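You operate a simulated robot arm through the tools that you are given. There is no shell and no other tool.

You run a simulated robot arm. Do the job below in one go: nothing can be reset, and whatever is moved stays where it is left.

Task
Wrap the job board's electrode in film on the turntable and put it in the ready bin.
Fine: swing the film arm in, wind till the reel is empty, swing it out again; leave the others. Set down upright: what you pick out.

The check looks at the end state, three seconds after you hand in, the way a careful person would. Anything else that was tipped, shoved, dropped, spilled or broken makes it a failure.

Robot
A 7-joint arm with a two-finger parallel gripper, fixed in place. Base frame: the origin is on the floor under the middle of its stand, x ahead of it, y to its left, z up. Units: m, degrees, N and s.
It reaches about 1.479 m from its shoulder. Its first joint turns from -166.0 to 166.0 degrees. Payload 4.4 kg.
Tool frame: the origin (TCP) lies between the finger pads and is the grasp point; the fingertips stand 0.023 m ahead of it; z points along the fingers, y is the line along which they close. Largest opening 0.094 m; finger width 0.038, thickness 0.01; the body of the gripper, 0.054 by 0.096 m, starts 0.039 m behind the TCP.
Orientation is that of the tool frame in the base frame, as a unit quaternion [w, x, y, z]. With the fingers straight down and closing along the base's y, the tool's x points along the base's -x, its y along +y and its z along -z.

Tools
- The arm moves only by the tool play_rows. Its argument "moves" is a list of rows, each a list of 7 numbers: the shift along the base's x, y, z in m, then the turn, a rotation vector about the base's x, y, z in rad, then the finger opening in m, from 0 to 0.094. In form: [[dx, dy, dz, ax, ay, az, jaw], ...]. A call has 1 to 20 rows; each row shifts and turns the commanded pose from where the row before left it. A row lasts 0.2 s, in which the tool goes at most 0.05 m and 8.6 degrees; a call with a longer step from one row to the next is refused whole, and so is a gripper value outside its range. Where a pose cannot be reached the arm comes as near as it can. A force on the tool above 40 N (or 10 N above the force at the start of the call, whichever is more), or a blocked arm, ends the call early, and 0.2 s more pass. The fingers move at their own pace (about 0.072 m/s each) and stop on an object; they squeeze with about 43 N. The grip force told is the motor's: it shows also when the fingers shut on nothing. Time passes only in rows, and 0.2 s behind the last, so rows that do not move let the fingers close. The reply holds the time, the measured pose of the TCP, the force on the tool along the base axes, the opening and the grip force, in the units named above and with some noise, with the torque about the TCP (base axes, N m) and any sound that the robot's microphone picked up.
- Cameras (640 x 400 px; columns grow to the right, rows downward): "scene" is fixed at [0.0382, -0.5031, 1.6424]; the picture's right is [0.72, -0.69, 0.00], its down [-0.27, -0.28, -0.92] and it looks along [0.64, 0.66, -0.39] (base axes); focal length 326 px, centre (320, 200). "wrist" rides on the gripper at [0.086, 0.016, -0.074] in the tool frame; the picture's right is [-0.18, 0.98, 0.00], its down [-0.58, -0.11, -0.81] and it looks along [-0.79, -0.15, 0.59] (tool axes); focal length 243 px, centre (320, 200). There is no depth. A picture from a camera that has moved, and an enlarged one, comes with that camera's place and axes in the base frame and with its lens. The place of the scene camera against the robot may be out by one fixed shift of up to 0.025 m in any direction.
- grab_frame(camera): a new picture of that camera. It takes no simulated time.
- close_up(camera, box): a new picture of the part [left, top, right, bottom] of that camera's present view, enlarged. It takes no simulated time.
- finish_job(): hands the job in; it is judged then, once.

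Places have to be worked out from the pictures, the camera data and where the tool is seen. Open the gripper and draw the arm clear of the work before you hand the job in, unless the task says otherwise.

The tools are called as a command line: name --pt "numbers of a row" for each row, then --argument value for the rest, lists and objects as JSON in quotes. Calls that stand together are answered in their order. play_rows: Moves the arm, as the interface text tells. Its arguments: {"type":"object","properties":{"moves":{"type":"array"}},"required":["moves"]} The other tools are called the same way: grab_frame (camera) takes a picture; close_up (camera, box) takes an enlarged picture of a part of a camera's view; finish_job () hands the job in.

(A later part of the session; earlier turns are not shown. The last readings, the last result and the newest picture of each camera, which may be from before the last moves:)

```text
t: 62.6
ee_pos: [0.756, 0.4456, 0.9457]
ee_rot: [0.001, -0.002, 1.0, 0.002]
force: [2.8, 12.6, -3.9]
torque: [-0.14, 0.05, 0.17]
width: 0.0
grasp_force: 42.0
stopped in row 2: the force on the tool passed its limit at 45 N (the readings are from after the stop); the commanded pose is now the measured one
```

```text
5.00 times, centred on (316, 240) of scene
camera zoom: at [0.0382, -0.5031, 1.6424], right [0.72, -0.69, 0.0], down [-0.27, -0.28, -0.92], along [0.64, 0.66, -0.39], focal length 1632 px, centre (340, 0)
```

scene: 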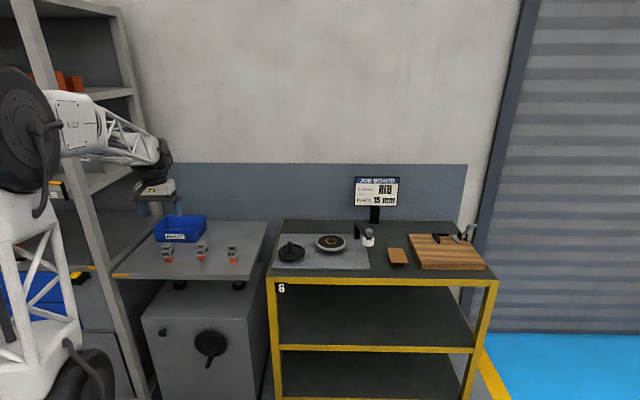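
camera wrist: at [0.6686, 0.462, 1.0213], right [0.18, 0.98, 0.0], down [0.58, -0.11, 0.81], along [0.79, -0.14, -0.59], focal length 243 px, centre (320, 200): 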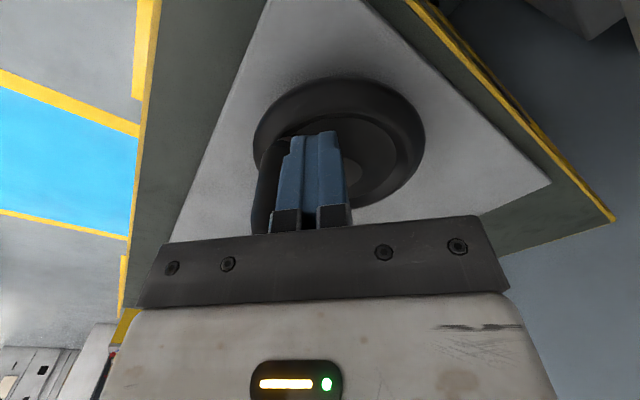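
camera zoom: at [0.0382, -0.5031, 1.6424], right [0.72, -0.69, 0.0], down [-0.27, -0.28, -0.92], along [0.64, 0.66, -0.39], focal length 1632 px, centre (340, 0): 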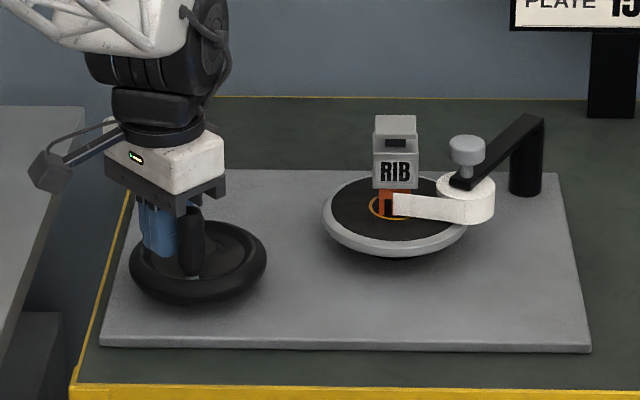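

The wheel resists at 45 N in this direction with almost no motion. I'll zoom in on the turntable and film before deciding whether it has to turn the other way.

close_up --camera "scene" --box '[312, 215, 376, 255]'

close_up --camera "scene" --box '[268, 225, 332, 265]'

close_up --camera "wrist" --box '[220, 60, 460, 210]'

```text
10.00 times, centred on (344, 235) of scene
camera zoom: at [0.0382, -0.5031, 1.6424], right [0.72, -0.69, 0.0], down [-0.27, -0.28, -0.92], along [0.64, 0.66, -0.39], focal length 3264 px, centre (80, -150)
```

zoom: 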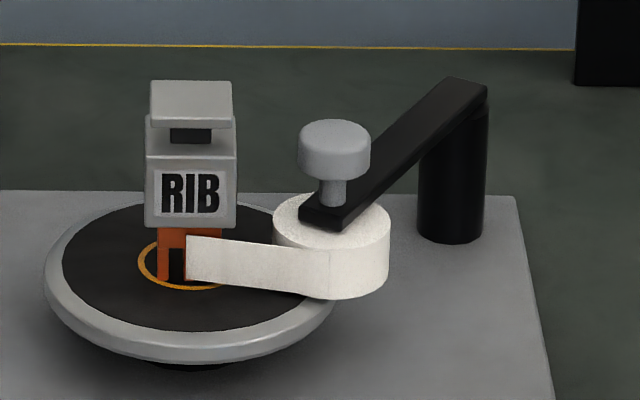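

```text
10.00 times, centred on (300, 245) of scene
camera zoom: at [0.0382, -0.5031, 1.6424], right [0.72, -0.69, 0.0], down [-0.27, -0.28, -0.92], along [0.64, 0.66, -0.39], focal length 3264 px, centre (520, -250)
```

zoom: 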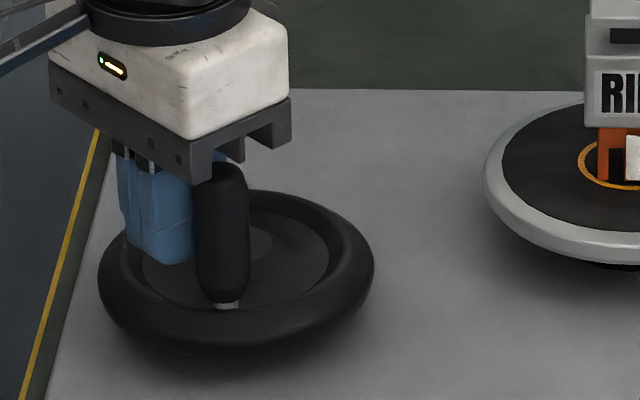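

```text
2.67 times, centred on (340, 135) of wrist
camera zoom: at [0.6697, 0.4617, 1.0214], right [0.18, 0.98, 0.0], down [0.58, -0.11, 0.81], along [0.79, -0.14, -0.59], focal length 647 px, centre (267, 373)
```

zoom: 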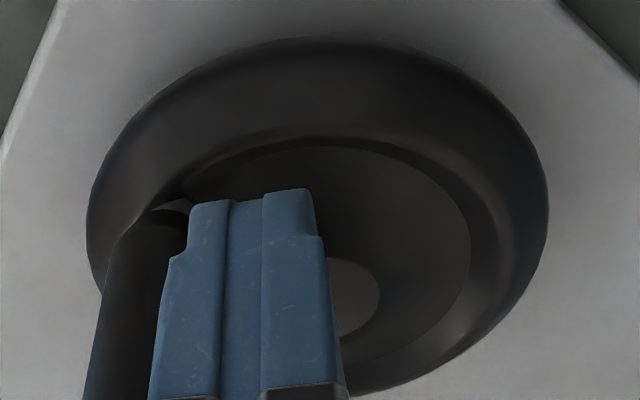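

In both views the strip wraps the side that would need clockwise rotation. I'll lift over the handle, come down on its other side and test a slow clockwise push.

play_rows --pt "0 0.003 0 0 0 0 0.0" --pt "0 0 0.03 0 0 0 0.0" --pt "0 0 0.035 0 0 0 0.0" --pt "0.0148 -0.025 0 0 0 0 0.0" --pt "0.0147 -0.025 0 0 0 0 0.0" --pt "0 0 -0.03 0 0 0 0.0" --pt "0 0 -0.035 0 0 0 0.0" --pt "0 0 0 0 0 0 0.0"

close_up --camera "scene" --box '[268, 225, 332, 265]'

close_up --camera "wrist" --box '[180, 60, 420, 210]'

```text
t: 64.4
ee_pos: [0.7878, 0.3983, 0.9466]
ee_rot: [0.002, -0.001, 1.0, 0.001]
force: [0.2, -0.8, 0.2]
torque: [0.0, 0.01, -0.03]
width: 0.0002
grasp_force: 42.8
```

```text
10.00 times, centred on (300, 245) of scene
camera zoom: at [0.0382, -0.5031, 1.6424], right [0.72, -0.69, 0.0], down [-0.27, -0.28, -0.92], along [0.64, 0.66, -0.39], focal length 3264 px, centre (520, -250)
```

zoom: 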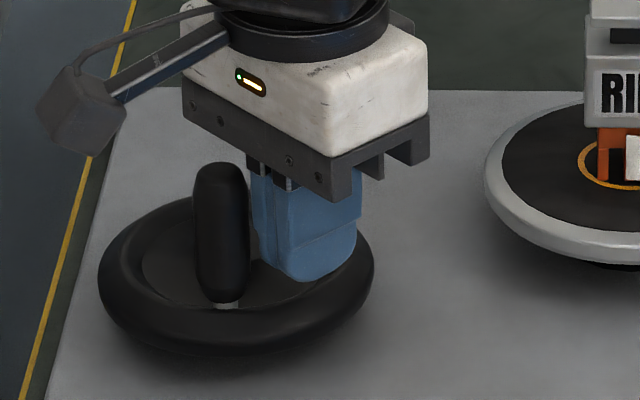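

```text
2.67 times, centred on (300, 135) of wrist
camera zoom: at [0.7013, 0.4132, 1.0212], right [0.18, 0.98, 0.0], down [0.58, -0.11, 0.81], along [0.79, -0.14, -0.59], focal length 647 px, centre (373, 373)
```

zoom: 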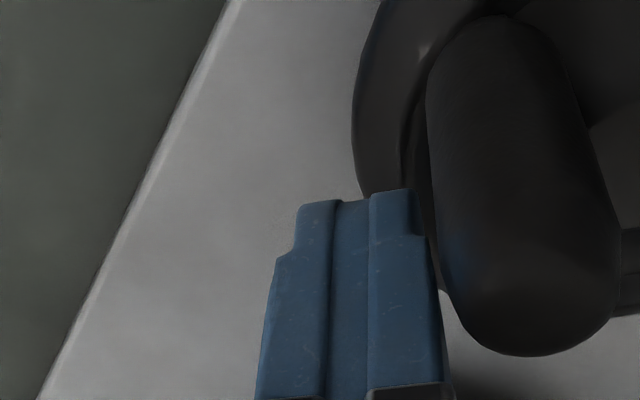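

The fingers are on the other side of the handle, so now I'll push clockwise slowly.

play_rows --pt "-0.002 0.0022 0 0 0 0 0.0" --pt "-0.002 0.0022 0 0 0 0 0.0" --pt "-0.002 0.0022 0 0 0 0 0.0" --pt "-0.002 0.0022 0 0 0 0 0.0" --pt "-0.002 0.0022 0 0 0 0 0.0"

close_up --camera "scene" --box '[252, 200, 380, 280]'

```text
t: 65.6
ee_pos: [0.7763, 0.4091, 0.948]
ee_rot: [0.001, -0.001, 1.0, 0.002]
force: [0.3, -2.2, -0.4]
torque: [-0.02, -0.03, 0.02]
width: 0.0
grasp_force: 43.3
```

```text
5.00 times, centred on (316, 240) of scene
camera zoom: at [0.0382, -0.5031, 1.6424], right [0.72, -0.69, 0.0], down [-0.27, -0.28, -0.92], along [0.64, 0.66, -0.39], focal length 1632 px, centre (340, 0)
```

zoom: 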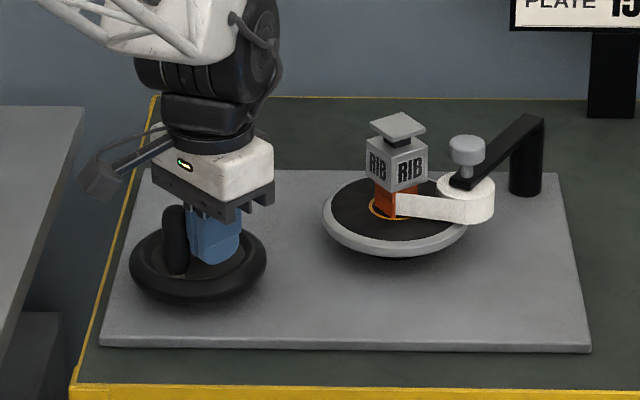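

Clockwise turns freely (about 2 N) and RIB rotates with the turntable, so the wheel only turns clockwise. I'll follow the circle around the hub, pushing the handle from behind, beginning with a quarter turn.

play_rows --pt "-0.0088 0.0089 0 0 0 0 0.0" --pt "-0.0078 0.0088 0 0 0 0 0.0" --pt "-0.0052 0.0105 0 0 0 0 0.0" --pt "-0.0024 0.0116 0 0 0 0 0.0" --pt "0.0007 0.0117 0 0 0 0 0.0"

grab_frame --camera "wrist"

close_up --camera "scene" --box '[252, 200, 380, 280]'

```text
t: 66.8
ee_pos: [0.7538, 0.461, 0.9468]
ee_rot: [0.002, -0.001, 1.0, 0.002]
force: [0.7, 0.1, -0.8]
torque: [0.0, 0.0, 0.0]
width: 0.0
grasp_force: 43.1
```

```text
taken
camera wrist: at [0.667, 0.477, 1.022], right [0.18, 0.98, 0.0], down [0.58, -0.11, 0.81], along [0.79, -0.14, -0.59], focal length 243 px, centre (320, 200)
```

wrist: 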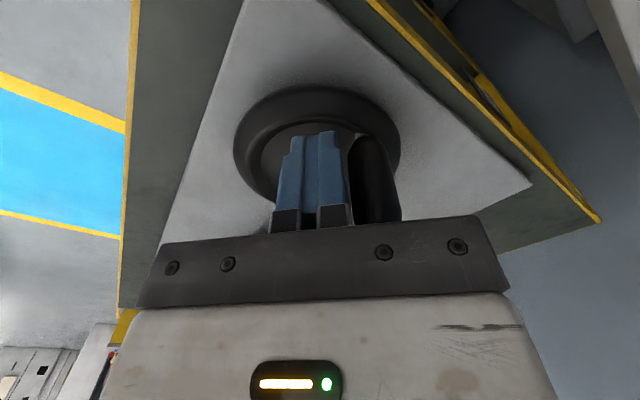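

```text
5.00 times, centred on (316, 240) of scene
camera zoom: at [0.0382, -0.5031, 1.6424], right [0.72, -0.69, 0.0], down [-0.27, -0.28, -0.92], along [0.64, 0.66, -0.39], focal length 1632 px, centre (340, 0)
```

zoom: 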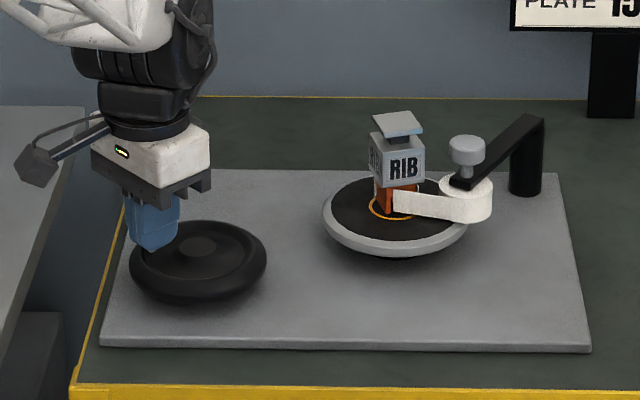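

It's working with almost no force. I'll continue round the circle.

play_rows --pt "0.0038 0.0111 0 0 0 0 0.0" --pt "0.0064 0.0098 0 0 0 0 0.0" --pt "0.0088 0.0078 0 0 0 0 0.0" --pt "0.0105 0.0052 0 0 0 0 0.0" --pt "0.0116 0.0024 0 0 0 0 0.0" --pt "0.0117 -0.0007 0 0 0 0 0.0"

close_up --camera "scene" --box '[252, 200, 380, 280]'

grab_frame --camera "wrist"

```text
t: 68.2
ee_pos: [0.8072, 0.497, 0.9473]
ee_rot: [0.001, -0.001, 1.0, 0.002]
force: [-0.4, 0.4, 0.1]
torque: [-0.01, 0.0, 0.0]
width: 0.0
grasp_force: 42.4
```

```text
5.00 times, centred on (316, 240) of scene
camera zoom: at [0.0382, -0.5031, 1.6424], right [0.72, -0.69, 0.0], down [-0.27, -0.28, -0.92], along [0.64, 0.66, -0.39], focal length 1632 px, centre (340, 0)
```

zoom: 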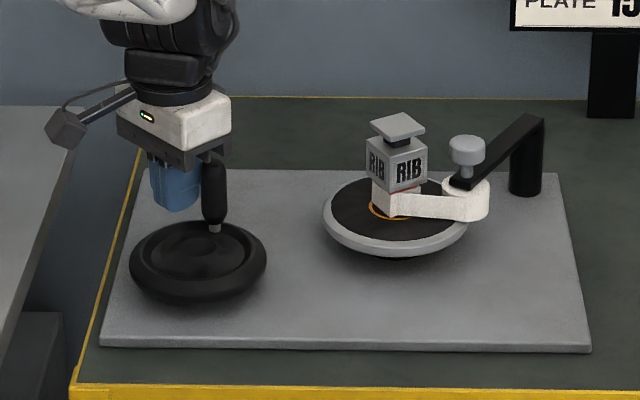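

```text
taken
camera wrist: at [0.7194, 0.5119, 1.0223], right [0.18, 0.98, 0.0], down [0.58, -0.11, 0.81], along [0.79, -0.14, -0.59], focal length 243 px, centre (320, 200)
```

wrist: 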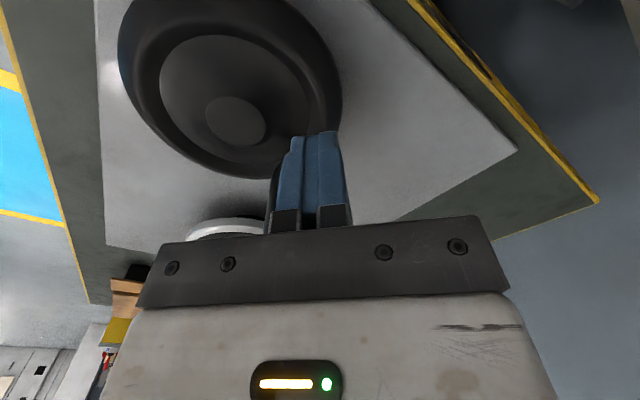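

The film is wrapping around RIB's ribs. I'll continue the turn with another half circle and check.

play_rows --pt "0.0111 -0.0038 0 0 0 0 0.0" --pt "0.0098 -0.0064 0 0 0 0 0.0" --pt "0.0078 -0.0088 0 0 0 0 0.0" --pt "0.0052 -0.0105 0 0 0 0 0.0" --pt "0.0024 -0.0116 0 0 0 0 0.0" --pt "-0.0007 -0.0117 0 0 0 0 0.0" --pt "-0.0038 -0.0111 0 0 0 0 0.0" --pt "-0.0064 -0.0098 0 0 0 0 0.0" --pt "-0.0088 -0.0078 0 0 0 0 0.0" --pt "-0.0105 -0.0052 0 0 0 0 0.0"

close_up --camera "scene" --box '[252, 200, 380, 280]'

grab_frame --camera "wrist"

```text
t: 70.4
ee_pos: [0.8119, 0.4093, 0.9473]
ee_rot: [0.001, -0.001, 1.0, 0.002]
force: [-0.5, 0.6, 0.0]
torque: [-0.01, 0.0, 0.0]
width: 0.0001
grasp_force: 42.5
```

```text
5.00 times, centred on (316, 240) of scene
camera zoom: at [0.0382, -0.5031, 1.6424], right [0.72, -0.69, 0.0], down [-0.27, -0.28, -0.92], along [0.64, 0.66, -0.39], focal length 1632 px, centre (340, 0)
```

zoom: 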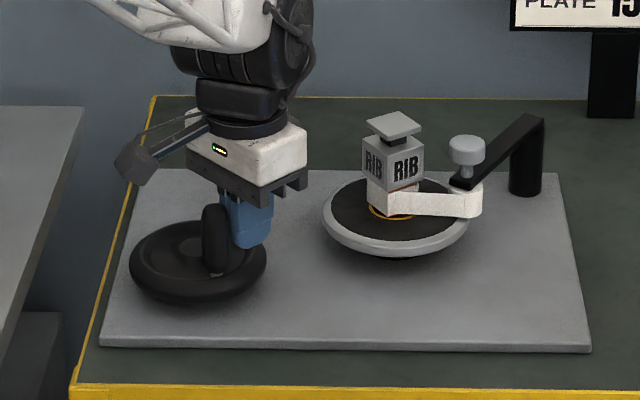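

```text
taken
camera wrist: at [0.7252, 0.4239, 1.0227], right [0.18, 0.98, 0.0], down [0.58, -0.11, 0.81], along [0.79, -0.14, -0.59], focal length 243 px, centre (320, 200)
```

wrist: 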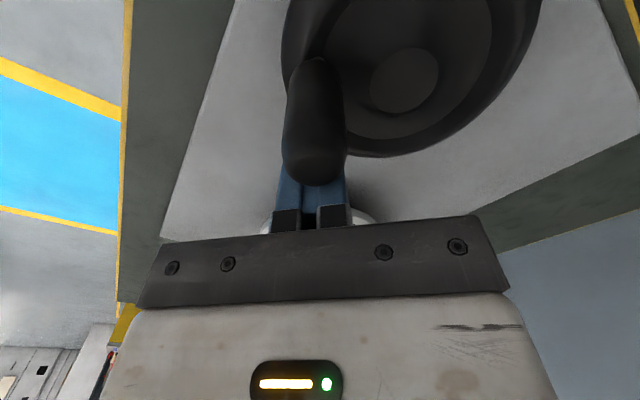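

The reel is clearly shrinking and RIB stays upright. I'll take another half turn and zoom in on the reel.

play_rows --pt "-0.0116 -0.0024 0 0 0 0 0.0" --pt "-0.0117 0.0007 0 0 0 0 0.0" --pt "-0.0111 0.0038 0 0 0 0 0.0" --pt "-0.0098 0.0064 0 0 0 0 0.0" --pt "-0.0078 0.0088 0 0 0 0 0.0" --pt "-0.0052 0.0105 0 0 0 0 0.0" --pt "-0.0024 0.0116 0 0 0 0 0.0" --pt "0.0007 0.0117 0 0 0 0 0.0"

close_up --camera "scene" --box '[312, 210, 376, 250]'

```text
t: 72.2
ee_pos: [0.7524, 0.4612, 0.9471]
ee_rot: [0.002, -0.001, 1.0, 0.001]
force: [-0.5, 0.8, -0.3]
torque: [-0.05, 0.0, 0.01]
width: 0.0
grasp_force: 42.9
```

```text
10.00 times, centred on (344, 230) of scene
camera zoom: at [0.0382, -0.5031, 1.6424], right [0.72, -0.69, 0.0], down [-0.27, -0.28, -0.92], along [0.64, 0.66, -0.39], focal length 3264 px, centre (80, -100)
```

zoom: 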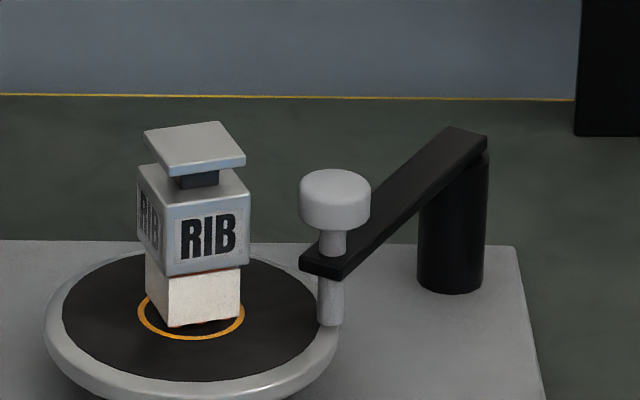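

The reel is empty, with only a bare spindle left, and RIB's ribs are wrapped in white film. I'll stop winding, back off the handle, lift clear, and go above the inner side of the film arm with the gripper at yaw −56°, to push the arm out with closed fingers.

play_rows --pt "0 -0.004 0 0 0 0 0.0" --pt "0 0 0.05 0 0 0 0.0" --pt "0 0 0.05 0 0 0 0.0" --pt "0 0 0.05 0 0 0 0.0" --pt "0.0366 -0.0086 0 0 0 -0.1226 0.0" --pt "0.0366 -0.0086 0 0 0 -0.1226 0.0" --pt "0.0366 -0.0086 0 0 0 -0.1226 0.0" --pt "0.0366 -0.0086 0 0 0 -0.1226 0.0" --pt "0.0366 -0.0086 0 0 0 -0.1226 0.0" --pt "0.0366 -0.0086 0 0 0 -0.1226 0.0" --pt "0.0366 -0.0086 0 0 0 -0.1226 0.0" --pt "0.0366 -0.0086 0 0 0 -0.1226 0.0" --pt "0 0 0 0 0 0 0.0"

grab_frame --camera "wrist"

close_up --camera "scene" --box '[260, 180, 404, 270]'

```text
t: 75.0
ee_pos: [1.0425, 0.3874, 1.0954]
ee_rot: [0.003, 0.47, 0.882, 0.001]
force: [-0.1, -0.4, -0.3]
torque: [0.04, 0.01, 0.01]
width: 0.0
grasp_force: 42.3
```

```text
taken
camera wrist: at [1.0087, 0.4681, 1.1711], right [0.92, 0.4, 0.0], down [0.23, -0.54, 0.81], along [0.32, -0.74, -0.59], focal length 243 px, centre (320, 200)
```

wrist: 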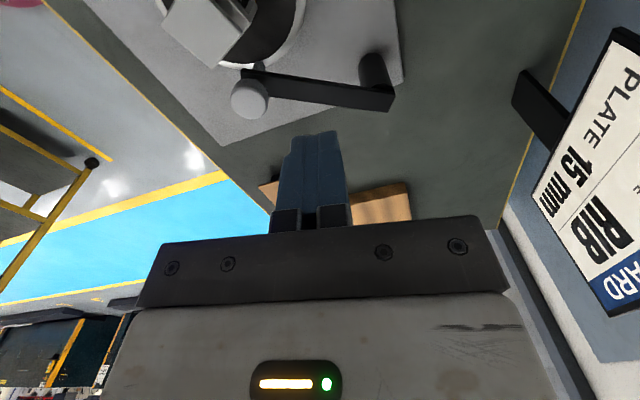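

```text
4.44 times, centred on (332, 225) of scene
camera zoom: at [0.0382, -0.5031, 1.6424], right [0.72, -0.69, 0.0], down [-0.27, -0.28, -0.92], along [0.64, 0.66, -0.39], focal length 1451 px, centre (267, 89)
```

zoom: 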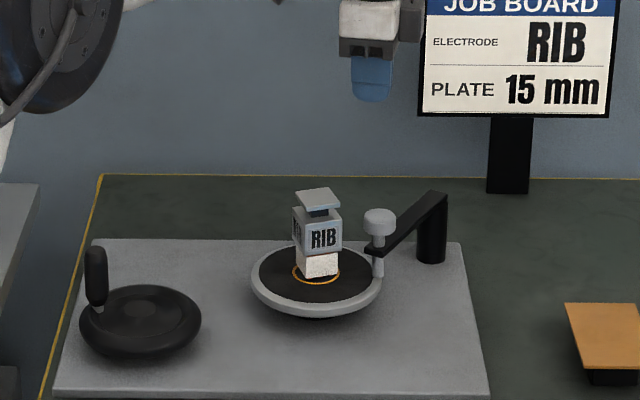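

The film arm with its bare spindle is clear in view. I'll lower the closed fingers beside the arm on the turntable side, clear of the electrode.

play_rows --pt "0.001 0.001 -0.04 0 0 0 0.0" --pt "0 0 -0.04 0 0 0 0.0" --pt "0 0 -0.035 0 0 0 0.0" --pt "0 0 -0.02 0 0 0 0.0" --pt "0 0 -0.009 0 0 0 0.0" --pt "0 0 0 0 0 0 0.0"

grab_frame --camera "wrist"

close_up --camera "scene" --box '[312, 200, 392, 250]'

```text
t: 76.4
ee_pos: [1.0453, 0.3878, 0.9515]
ee_rot: [0.003, 0.469, 0.883, 0.001]
force: [-0.4, 0.8, 0.1]
torque: [-0.01, -0.01, 0.01]
width: 0.0001
grasp_force: 42.6
```

```text
taken
camera wrist: at [1.0099, 0.4687, 1.0261], right [0.92, 0.4, 0.0], down [0.23, -0.54, 0.81], along [0.32, -0.74, -0.59], focal length 243 px, centre (320, 200)
```

wrist: 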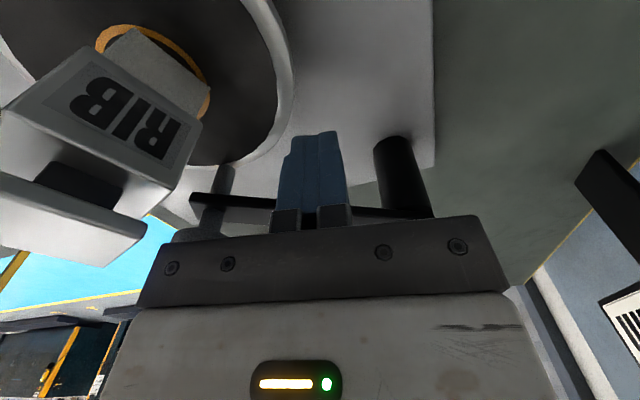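

```text
8.00 times, centred on (352, 225) of scene
camera zoom: at [0.0382, -0.5031, 1.6424], right [0.72, -0.69, 0.0], down [-0.27, -0.28, -0.92], along [0.64, 0.66, -0.39], focal length 2611 px, centre (64, 0)
```

zoom: 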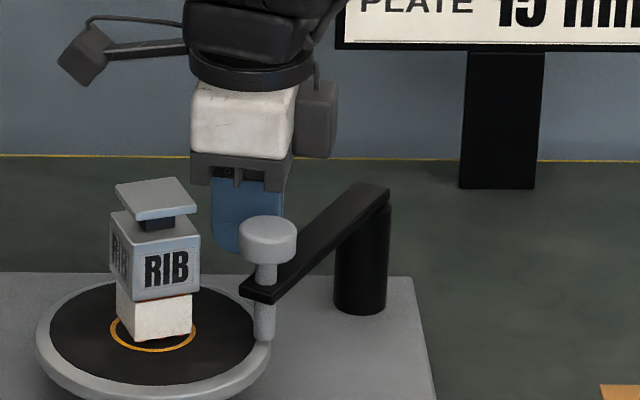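

The fingers are between the turntable and the arm's inner side, clear of RIB. I'll push the arm outward along an arc about the pivot.

play_rows --pt "-0.0022 -0.0072 0 0 0 0 0.0" --pt "-0.0016 -0.0079 0 0 0 0 0.0" --pt "-0.0007 -0.008 0 0 0 0 0.0" --pt "0.0002 -0.0081 0 0 0 0 0.0"

close_up --camera "scene" --box '[312, 200, 392, 250]'

grab_frame --camera "wrist"

```text
t: 77.4
ee_pos: [1.0409, 0.3581, 0.9518]
ee_rot: [0.002, 0.47, 0.883, 0.001]
force: [-0.4, -0.3, 0.1]
torque: [-0.03, 0.02, -0.01]
width: 0.0
grasp_force: 42.5
```

```text
8.00 times, centred on (352, 225) of scene
camera zoom: at [0.0382, -0.5031, 1.6424], right [0.72, -0.69, 0.0], down [-0.27, -0.28, -0.92], along [0.64, 0.66, -0.39], focal length 2611 px, centre (64, 0)
```

zoom: 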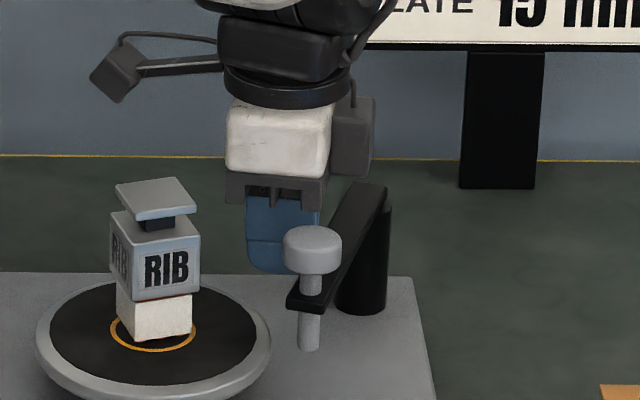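

```text
taken
camera wrist: at [1.0064, 0.4388, 1.0268], right [0.92, 0.4, 0.0], down [0.23, -0.54, 0.81], along [0.32, -0.74, -0.59], focal length 243 px, centre (320, 200)
```

wrist: 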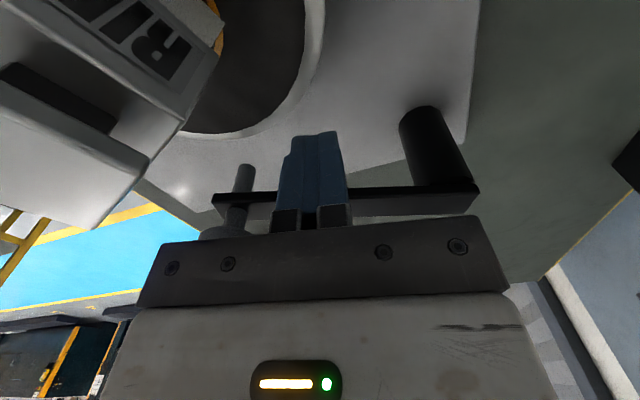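

The arm is swinging out freely, with no notable force. I'll continue pushing it along the arc.

play_rows --pt "0.001 -0.0079 0 0 0 0 0.0" --pt "0.0018 -0.0078 0 0 0 0 0.0" --pt "0.0026 -0.0076 0 0 0 0 0.0" --pt "0.0034 -0.0073 0 0 0 0 0.0"

close_up --camera "scene" --box '[312, 200, 392, 250]'

```text
t: 78.4
ee_pos: [1.0496, 0.3292, 0.9523]
ee_rot: [0.002, 0.47, 0.883, 0.0]
force: [-0.3, 0.1, -0.1]
torque: [-0.01, -0.01, -0.03]
width: 0.0002
grasp_force: 42.4
```

```text
8.00 times, centred on (352, 225) of scene
camera zoom: at [0.0382, -0.5031, 1.6424], right [0.72, -0.69, 0.0], down [-0.27, -0.28, -0.92], along [0.64, 0.66, -0.39], focal length 2611 px, centre (64, 0)
```

zoom: 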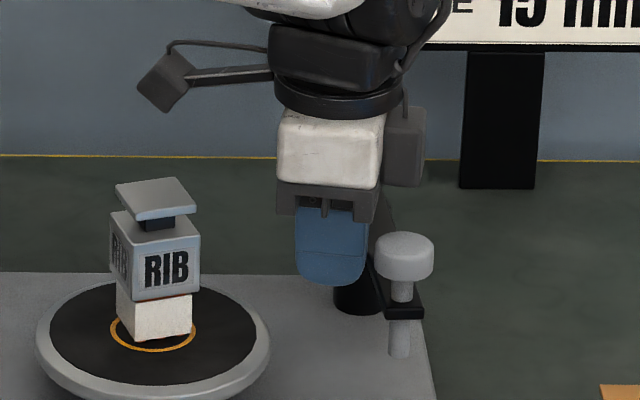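

The knob is close to its original outer spot and needs about 10–15° more. I'll continue gently, watching for the outer stop.

play_rows --pt "0.0041 -0.0069 0 0 0 0 0.0" --pt "0.0048 -0.0064 0 0 0 0 0.0"

close_up --camera "scene" --box '[312, 200, 392, 250]'

grab_frame --camera "wrist"

```text
t: 79.0
ee_pos: [1.0587, 0.3143, 0.9526]
ee_rot: [0.002, 0.47, 0.883, 0.001]
force: [0.6, 0.5, -0.9]
torque: [-0.01, -0.03, -0.02]
width: 0.0002
grasp_force: 42.0
```

```text
8.00 times, centred on (352, 225) of scene
camera zoom: at [0.0382, -0.5031, 1.6424], right [0.72, -0.69, 0.0], down [-0.27, -0.28, -0.92], along [0.64, 0.66, -0.39], focal length 2611 px, centre (64, 0)
```

zoom: 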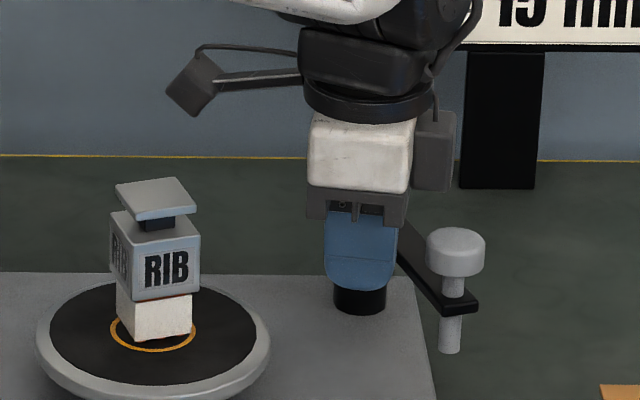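

```text
taken
camera wrist: at [1.0233, 0.3952, 1.0278], right [0.92, 0.4, 0.0], down [0.23, -0.54, 0.81], along [0.32, -0.74, -0.59], focal length 243 px, centre (320, 200)
```

wrist: 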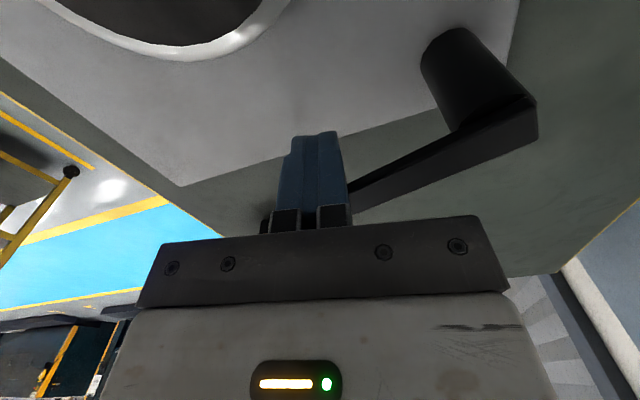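

The knob is back at its original pixel position (369, 231). I'll give it one more small nudge to see whether it's at the outer stop.

play_rows --pt "0.0014 -0.0015 0 0 0 0 0.0" --pt "0.0014 -0.0015 0 0 0 0 0.0"

close_up --camera "scene" --box '[312, 200, 392, 250]'

```text
t: 79.7
ee_pos: [1.0593, 0.3144, 0.9517]
ee_rot: [0.001, 0.469, 0.883, 0.0]
force: [-19.2, 2.5, 6.1]
torque: [-0.01, 0.1, -0.11]
width: 0.0002
grasp_force: 42.1
stopped in row 2: the force on the tool passed its limit at 45 N (the readings are from after the stop); the commanded pose is now the measured one
```

```text
8.00 times, centred on (352, 225) of scene
camera zoom: at [0.0382, -0.5031, 1.6424], right [0.72, -0.69, 0.0], down [-0.27, -0.28, -0.92], along [0.64, 0.66, -0.39], focal length 2611 px, centre (64, 0)
```

zoom: 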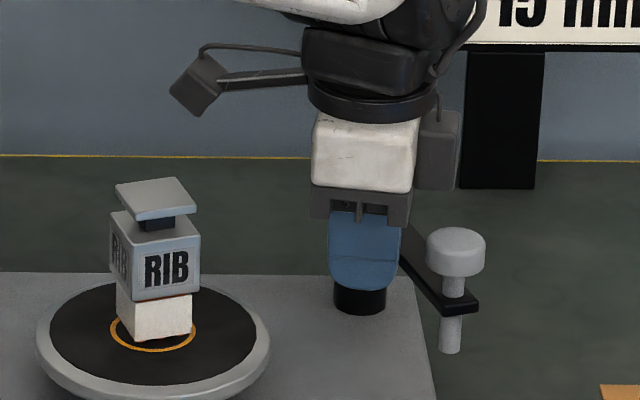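

The arm is against its outer stop, so it is fully swung out. I'll back off, lift, and go to a viewpoint over RIB to measure its present pose for the pick-up.

play_rows --pt "-0.003 0.003 0 0 0 0 0.0" --pt "-0.003 0.003 0 0 0 0 0.0" --pt "0 0 0.04 0 0 0 0.0" --pt "0 0 0.05 0 0 0 0.0" --pt "0 0 0.05 0 0 0 0.03" --pt "-0.0193 0.0075 0.002 0 0 0.1226 0.06" --pt "-0.0193 0.0075 0.002 0 0 0.1226 0.09" --pt "-0.0193 0.0075 0.002 0 0 0.1226 0.09" --pt "-0.0193 0.0075 0.002 0 0 0.1226 0.09" --pt "-0.0193 0.0075 0.002 0 0 0.1226 0.09" --pt "-0.0193 0.0075 0.002 0 0 0.1226 0.09" --pt "-0.0193 0.0075 0.002 0 0 0.1226 0.09" --pt "-0.0193 0.0075 0.002 0 0 0.1226 0.09" --pt "0 0 0 0 0 0 0.09"

grab_frame --camera "wrist"

close_up --camera "wrist" --box '[240, 80, 400, 180]'

close_up --camera "scene" --box '[300, 210, 364, 250]'

```text
t: 82.7
ee_pos: [0.9008, 0.3775, 1.11]
ee_rot: [0.001, -0.003, 1.0, 0.0]
force: [0.7, 0.1, -0.6]
torque: [0.01, -0.01, -0.04]
width: 0.0899
grasp_force: 0.1
```

```text
taken
camera wrist: at [0.8144, 0.3927, 1.1843], right [0.18, 0.98, 0.0], down [0.58, -0.11, 0.81], along [0.79, -0.14, -0.59], focal length 243 px, centre (320, 200)
```

wrist: 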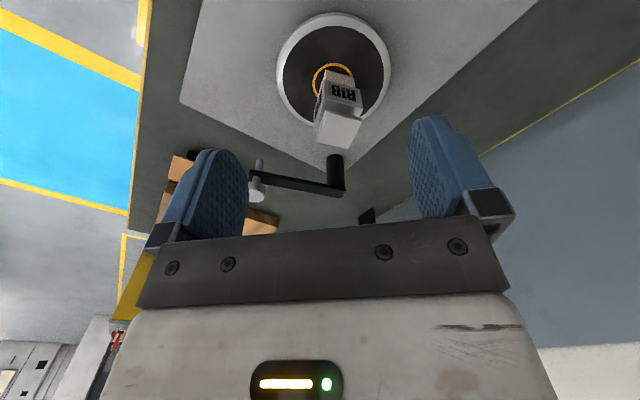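

```text
4.00 times, centred on (320, 130) of wrist
camera zoom: at [0.8144, 0.3927, 1.1843], right [0.18, 0.98, 0.0], down [0.58, -0.11, 0.81], along [0.79, -0.14, -0.59], focal length 970 px, centre (320, 480)
```

zoom: 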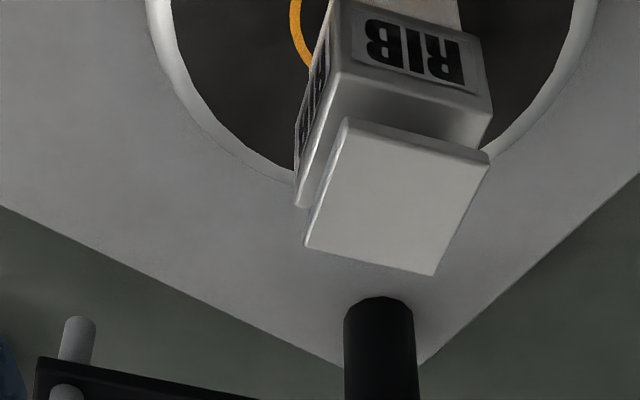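

```text
10.00 times, centred on (332, 230) of scene
camera zoom: at [0.0382, -0.5031, 1.6424], right [0.72, -0.69, 0.0], down [-0.27, -0.28, -0.92], along [0.64, 0.66, -0.39], focal length 3264 px, centre (200, -100)
```

zoom: 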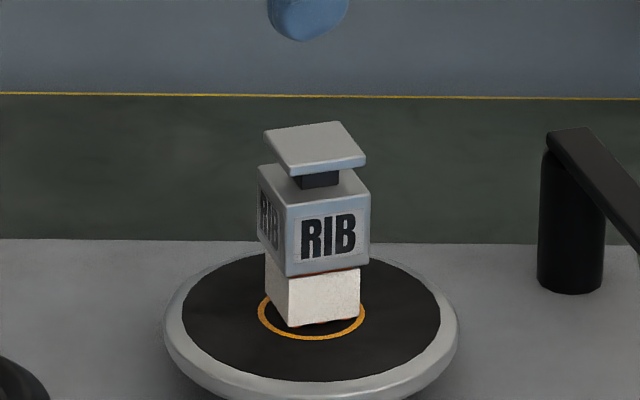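

RIB is standing upright and wrapped at about (0.9675, 0.383), with its faces at about 64°. I'll turn the gripper to yaw 64° above it and re-check the centring from closer.

play_rows --pt "0.0083 0.0007 -0.004 0 0 0.139 0.09" --pt "0.0083 0.0007 -0.004 0 0 0.139 0.09" --pt "0.0083 0.0007 -0.004 0 0 0.139 0.09" --pt "0.0083 0.0007 -0.004 0 0 0.139 0.09" --pt "0.0083 0.0007 -0.004 0 0 0.139 0.09" --pt "0.0083 0.0007 -0.004 0 0 0.139 0.09" --pt "0.0083 0.0007 -0.004 0 0 0.139 0.09" --pt "0.0083 0.0007 -0.004 0 0 0.139 0.09" --pt "0 0 0 0 0 0 0.09" --pt "0 0 0 0 0 0 0.09"

grab_frame --camera "wrist"

close_up --camera "wrist" --box '[240, 40, 400, 140]'

```text
t: 84.9
ee_pos: [0.9672, 0.3848, 1.0758]
ee_rot: [0.0, -0.529, 0.849, 0.001]
force: [0.8, -0.2, -0.5]
torque: [0.01, -0.01, 0.0]
width: 0.0901
grasp_force: 0.1
```

```text
taken
camera wrist: at [0.9145, 0.314, 1.1508], right [-0.8, 0.6, 0.0], down [0.35, 0.47, 0.81], along [0.48, 0.65, -0.59], focal length 243 px, centre (320, 200)
```

wrist: 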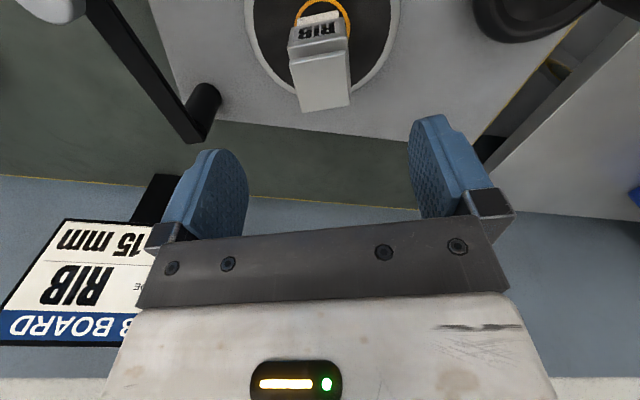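

```text
4.00 times, centred on (320, 90) of wrist
camera zoom: at [0.9145, 0.314, 1.1508], right [-0.8, 0.6, 0.0], down [0.35, 0.47, 0.81], along [0.48, 0.65, -0.59], focal length 970 px, centre (320, 640)
```

zoom: 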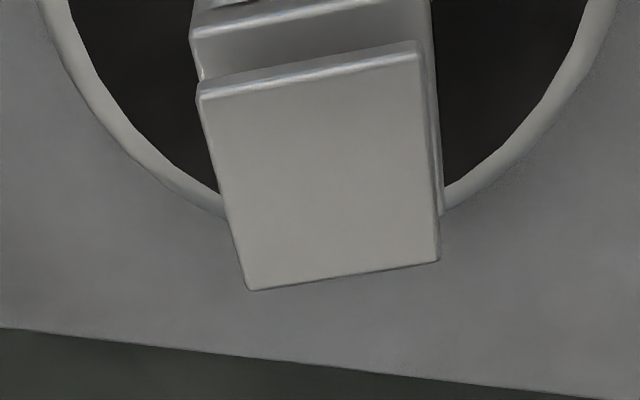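

The gripper is centred over RIB and aligned. I'll descend to z≈0.960, so the pads take the grey body above the film.

play_rows --pt "0 0 -0.035 0 0 0 0.09" --pt "0 0 -0.03 0 0 0 0.09" --pt "0 0 -0.025 0 0 0 0.09" --pt "0 0 -0.015 0 0 0 0.09" --pt "0 0 -0.011 0 0 0 0.09" --pt "0 0 0 0 0 0 0.09"

grab_frame --camera "wrist"

close_up --camera "scene" --box '[300, 210, 364, 250]'

```text
t: 86.3
ee_pos: [0.9658, 0.382, 0.96]
ee_rot: [0.0, -0.529, 0.849, 0.0]
force: [-1.4, 0.2, 0.1]
torque: [0.01, 0.0, 0.01]
width: 0.0897
grasp_force: 0.1
```

```text
taken
camera wrist: at [0.9143, 0.3122, 1.0353], right [-0.8, 0.6, 0.0], down [0.35, 0.47, 0.81], along [0.48, 0.65, -0.59], focal length 243 px, centre (320, 200)
```

wrist: 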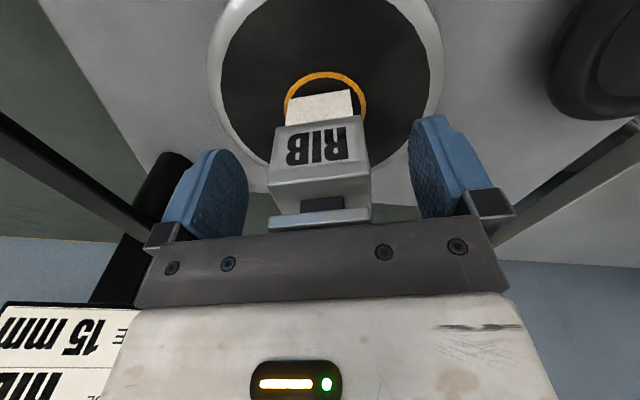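

```text
10.00 times, centred on (332, 230) of scene
camera zoom: at [0.0382, -0.5031, 1.6424], right [0.72, -0.69, 0.0], down [-0.27, -0.28, -0.92], along [0.64, 0.66, -0.39], focal length 3264 px, centre (200, -100)
```

zoom: 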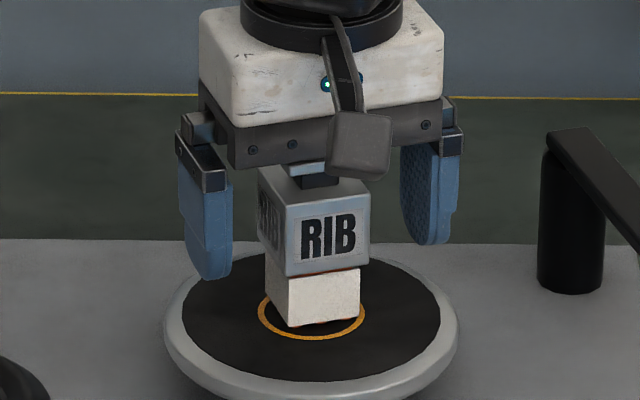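

RIB is nicely centred between the pads and the film sits below them. I'll close on the body.

play_rows --pt "0 0 0 0 0 0 0.06" --pt "0 0 0 0 0 0 0.03" --pt "0 0 0 0 0 0 0.03" --pt "0 0 0 0 0 0 0.03" --pt "0 0 0 0 0 0 0.03"

grab_frame --camera "wrist"

```text
t: 87.5
ee_pos: [0.9664, 0.3828, 0.9601]
ee_rot: [0.0, -0.529, 0.848, 0.001]
force: [-5.3, 1.3, -0.2]
torque: [0.06, 0.21, -0.02]
width: 0.0398
grasp_force: 42.8
```

```text
taken
camera wrist: at [0.9142, 0.3122, 1.0354], right [-0.8, 0.6, 0.0], down [0.35, 0.47, 0.81], along [0.48, 0.65, -0.59], focal length 243 px, centre (320, 200)
```

wrist: 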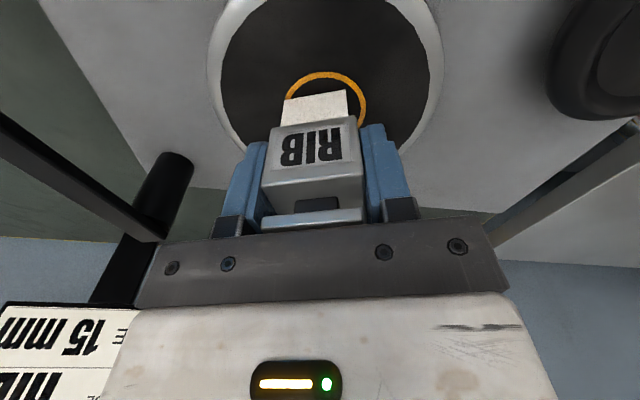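

The grip is firm (0.0398 m, 42.8 N). I'll lift RIB carefully off the turntable.

play_rows --pt "0 0 0.005 0 0 0 0.03" --pt "0 0 0.01 0 0 0 0.03" --pt "0 0 0.03 0 0 0 0.03" --pt "0 0 0.04 0 0 0 0.03" --pt "0 0 0.04 0 0 0 0.03" --pt "0 0 0.035 0 0 0 0.03" --pt "0 0 0 0 0 0 0.03"

close_up --camera "scene" --box '[260, 180, 404, 270]'

close_up --camera "wrist" --box '[220, 60, 420, 185]'

```text
t: 89.1
ee_pos: [0.9664, 0.3852, 1.1207]
ee_rot: [-0.001, -0.529, 0.849, 0.0]
force: [-0.1, 0.2, -6.5]
torque: [0.02, -0.02, 0.01]
width: 0.0359
grasp_force: 43.0
```

```text
4.44 times, centred on (332, 225) of scene
camera zoom: at [0.0382, -0.5031, 1.6424], right [0.72, -0.69, 0.0], down [-0.27, -0.28, -0.92], along [0.64, 0.66, -0.39], focal length 1451 px, centre (267, 89)
```

zoom: 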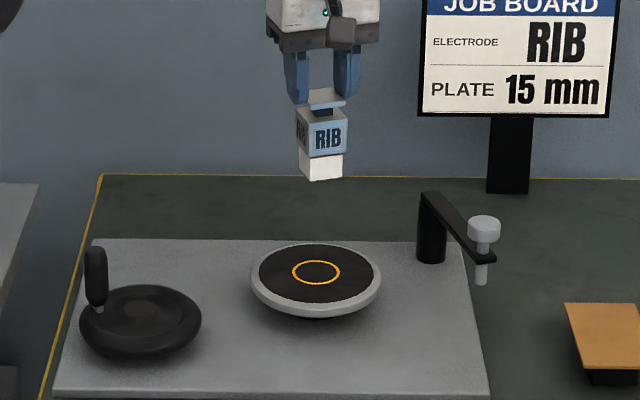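

```text
3.20 times, centred on (320, 122) of wrist
camera zoom: at [0.9153, 0.3134, 1.1954], right [-0.8, 0.6, 0.0], down [0.35, 0.47, 0.81], along [0.48, 0.65, -0.59], focal length 776 px, centre (320, 448)
```

zoom: 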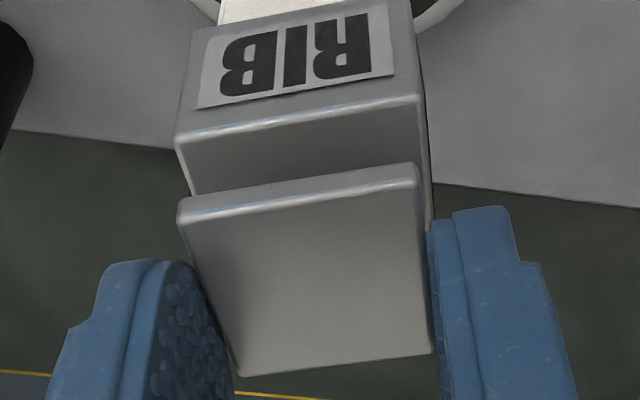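

The width dropped to 0.0359 m: RIB slid down in the grip and is now held by its top plate near the fingertips. I'll look closely before moving anything.

close_up --camera "scene" --box '[300, 185, 364, 225]'

grab_frame --camera "wrist"

```text
10.00 times, centred on (332, 205) of scene
camera zoom: at [0.0382, -0.5031, 1.6424], right [0.72, -0.69, 0.0], down [-0.27, -0.28, -0.92], along [0.64, 0.66, -0.39], focal length 3264 px, centre (200, 150)
```

zoom: 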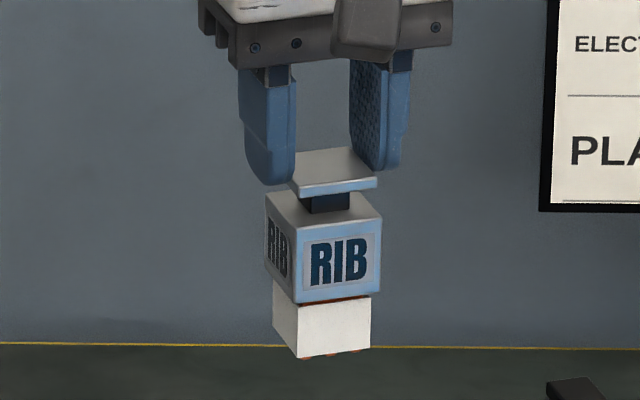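

```text
taken
camera wrist: at [0.9153, 0.3134, 1.1954], right [-0.8, 0.6, 0.0], down [0.35, 0.47, 0.81], along [0.48, 0.65, -0.59], focal length 243 px, centre (320, 200)
```

wrist: 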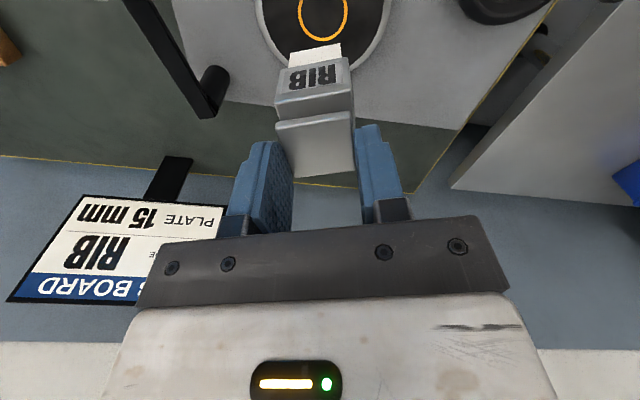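

RIB hangs level but only by the tips, so it isn't safe to carry that way. I'll lower it straight back toward the turntable to re-grip it properly.

play_rows --pt "0 0 -0.025 0 0 0 0.03" --pt "0 0 -0.03 0 0 0 0.03" --pt "0 0 -0.02 0 0 0 0.03" --pt "0 0 -0.008 0 0 0 0.03"

close_up --camera "scene" --box '[300, 205, 364, 245]'

close_up --camera "wrist" --box '[220, 60, 420, 185]'

```text
t: 90.1
ee_pos: [0.9666, 0.3852, 1.0368]
ee_rot: [0.001, -0.529, 0.849, 0.001]
force: [-0.1, -1.1, -5.7]
torque: [0.01, -0.03, -0.04]
width: 0.0358
grasp_force: 43.3
```

```text
10.00 times, centred on (332, 225) of scene
camera zoom: at [0.0382, -0.5031, 1.6424], right [0.72, -0.69, 0.0], down [-0.27, -0.28, -0.92], along [0.64, 0.66, -0.39], focal length 3264 px, centre (200, -50)
```

zoom: 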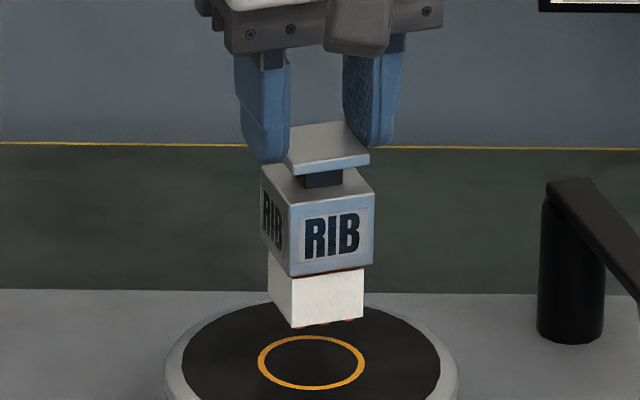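

```text
3.20 times, centred on (320, 122) of wrist
camera zoom: at [0.9147, 0.3149, 1.1118], right [-0.8, 0.6, 0.0], down [0.35, 0.47, 0.81], along [0.48, 0.65, -0.59], focal length 776 px, centre (320, 448)
```

zoom: 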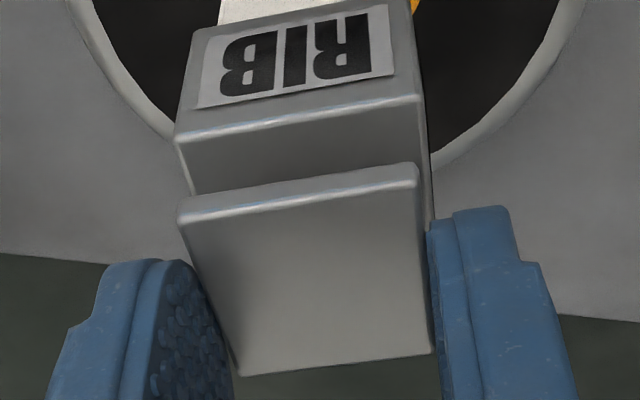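

The plate hasn't moved in the grip, so the hold is stable, with about 2.5 cm left to the disc. I'll lower it gently until it touches.

play_rows --pt "0 0 -0.012 0 0 0 0.03" --pt "0 0 -0.008 0 0 0 0.03" --pt "0 0 0 0 0 0 0.03"

close_up --camera "scene" --box '[300, 205, 364, 245]'

```text
t: 90.9
ee_pos: [0.9662, 0.3862, 1.0172]
ee_rot: [0.0, -0.529, 0.849, 0.0]
force: [-0.9, 0.7, -5.6]
torque: [0.02, -0.01, -0.01]
width: 0.0357
grasp_force: 43.0
```

```text
10.00 times, centred on (332, 225) of scene
camera zoom: at [0.0382, -0.5031, 1.6424], right [0.72, -0.69, 0.0], down [-0.27, -0.28, -0.92], along [0.64, 0.66, -0.39], focal length 3264 px, centre (200, -50)
```

zoom: 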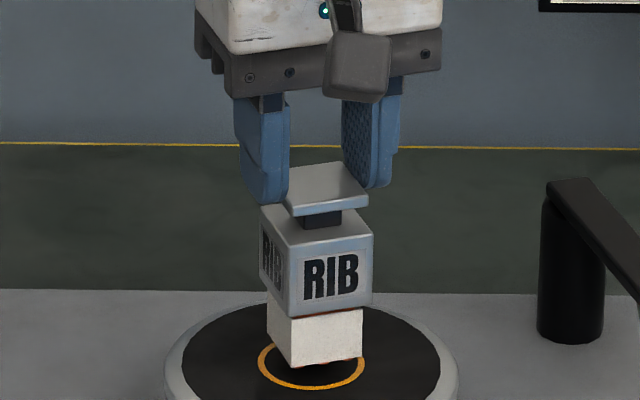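

play_rows --pt "0 0 -0.0015 0 0 0 0.03" --pt "0 0 -0.0015 0 0 0 0.03" --pt "0 0 0 0 0 0 0.03"

play_rows --pt "0 0 -0.001 0 0 0 0.03" --pt "0 0 0 0 0 0 0.03"

```text
t: 91.7
ee_pos: [0.9673, 0.3857, 1.0143]
ee_rot: [0.0, -0.529, 0.849, 0.001]
force: [0.0, -0.3, -6.0]
torque: [0.05, 0.02, -0.02]
width: 0.0357
grasp_force: 42.3
```

```text
t: 92.3
ee_pos: [0.9662, 0.3834, 1.0144]
ee_rot: [0.0, -0.529, 0.848, 0.001]
force: [0.5, 0.9, -6.2]
torque: [0.04, -0.01, 0.01]
width: 0.0356
grasp_force: 43.1
```

No contact yet; I'll keep stepping down a millimetre at a time.

play_rows --pt "0 0 -0.001 0 0 0 0.03" --pt "0 0 0 0 0 0 0.03"

play_rows --pt "0 0 -0.0008 0 0 0 0.03" --pt "0 0 0 0 0 0 0.03"

close_up --camera "scene" --box '[300, 205, 364, 245]'

```text
t: 92.9
ee_pos: [0.9661, 0.3844, 1.0133]
ee_rot: [0.0, -0.529, 0.849, 0.001]
force: [0.5, -0.3, -5.3]
torque: [0.03, 0.01, -0.02]
width: 0.0356
grasp_force: 43.1
```

```text
t: 93.5
ee_pos: [0.9673, 0.3846, 1.012]
ee_rot: [-0.001, -0.53, 0.848, 0.0]
force: [-1.2, 0.2, -4.5]
torque: [0.06, -0.01, -0.01]
width: 0.0358
grasp_force: 43.0
```

```text
10.00 times, centred on (332, 225) of scene
camera zoom: at [0.0382, -0.5031, 1.6424], right [0.72, -0.69, 0.0], down [-0.27, -0.28, -0.92], along [0.64, 0.66, -0.39], focal length 3264 px, centre (200, -50)
```

zoom: 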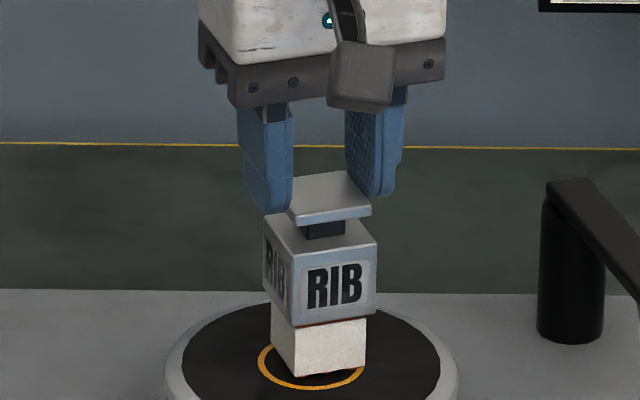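

play_rows --pt "0 0 -0.0008 0 0 0 0.03" --pt "0 0 0 0 0 0 0.03"

play_rows --pt "0 0 -0.0006 0 0 0 0.03" --pt "0 0 0 0 0 0 0.03"

```text
t: 94.1
ee_pos: [0.9667, 0.3847, 1.0126]
ee_rot: [0.001, -0.529, 0.848, 0.001]
force: [2.1, -1.1, 1.6]
torque: [-0.27, -0.28, 0.05]
width: 0.0358
grasp_force: 42.9
```

```text
t: 94.7
ee_pos: [0.9662, 0.3844, 1.0125]
ee_rot: [0.0, -0.529, 0.848, 0.001]
force: [7.4, -1.4, 12.8]
torque: [-0.35, -0.57, 0.02]
width: 0.0354
grasp_force: 43.3
```

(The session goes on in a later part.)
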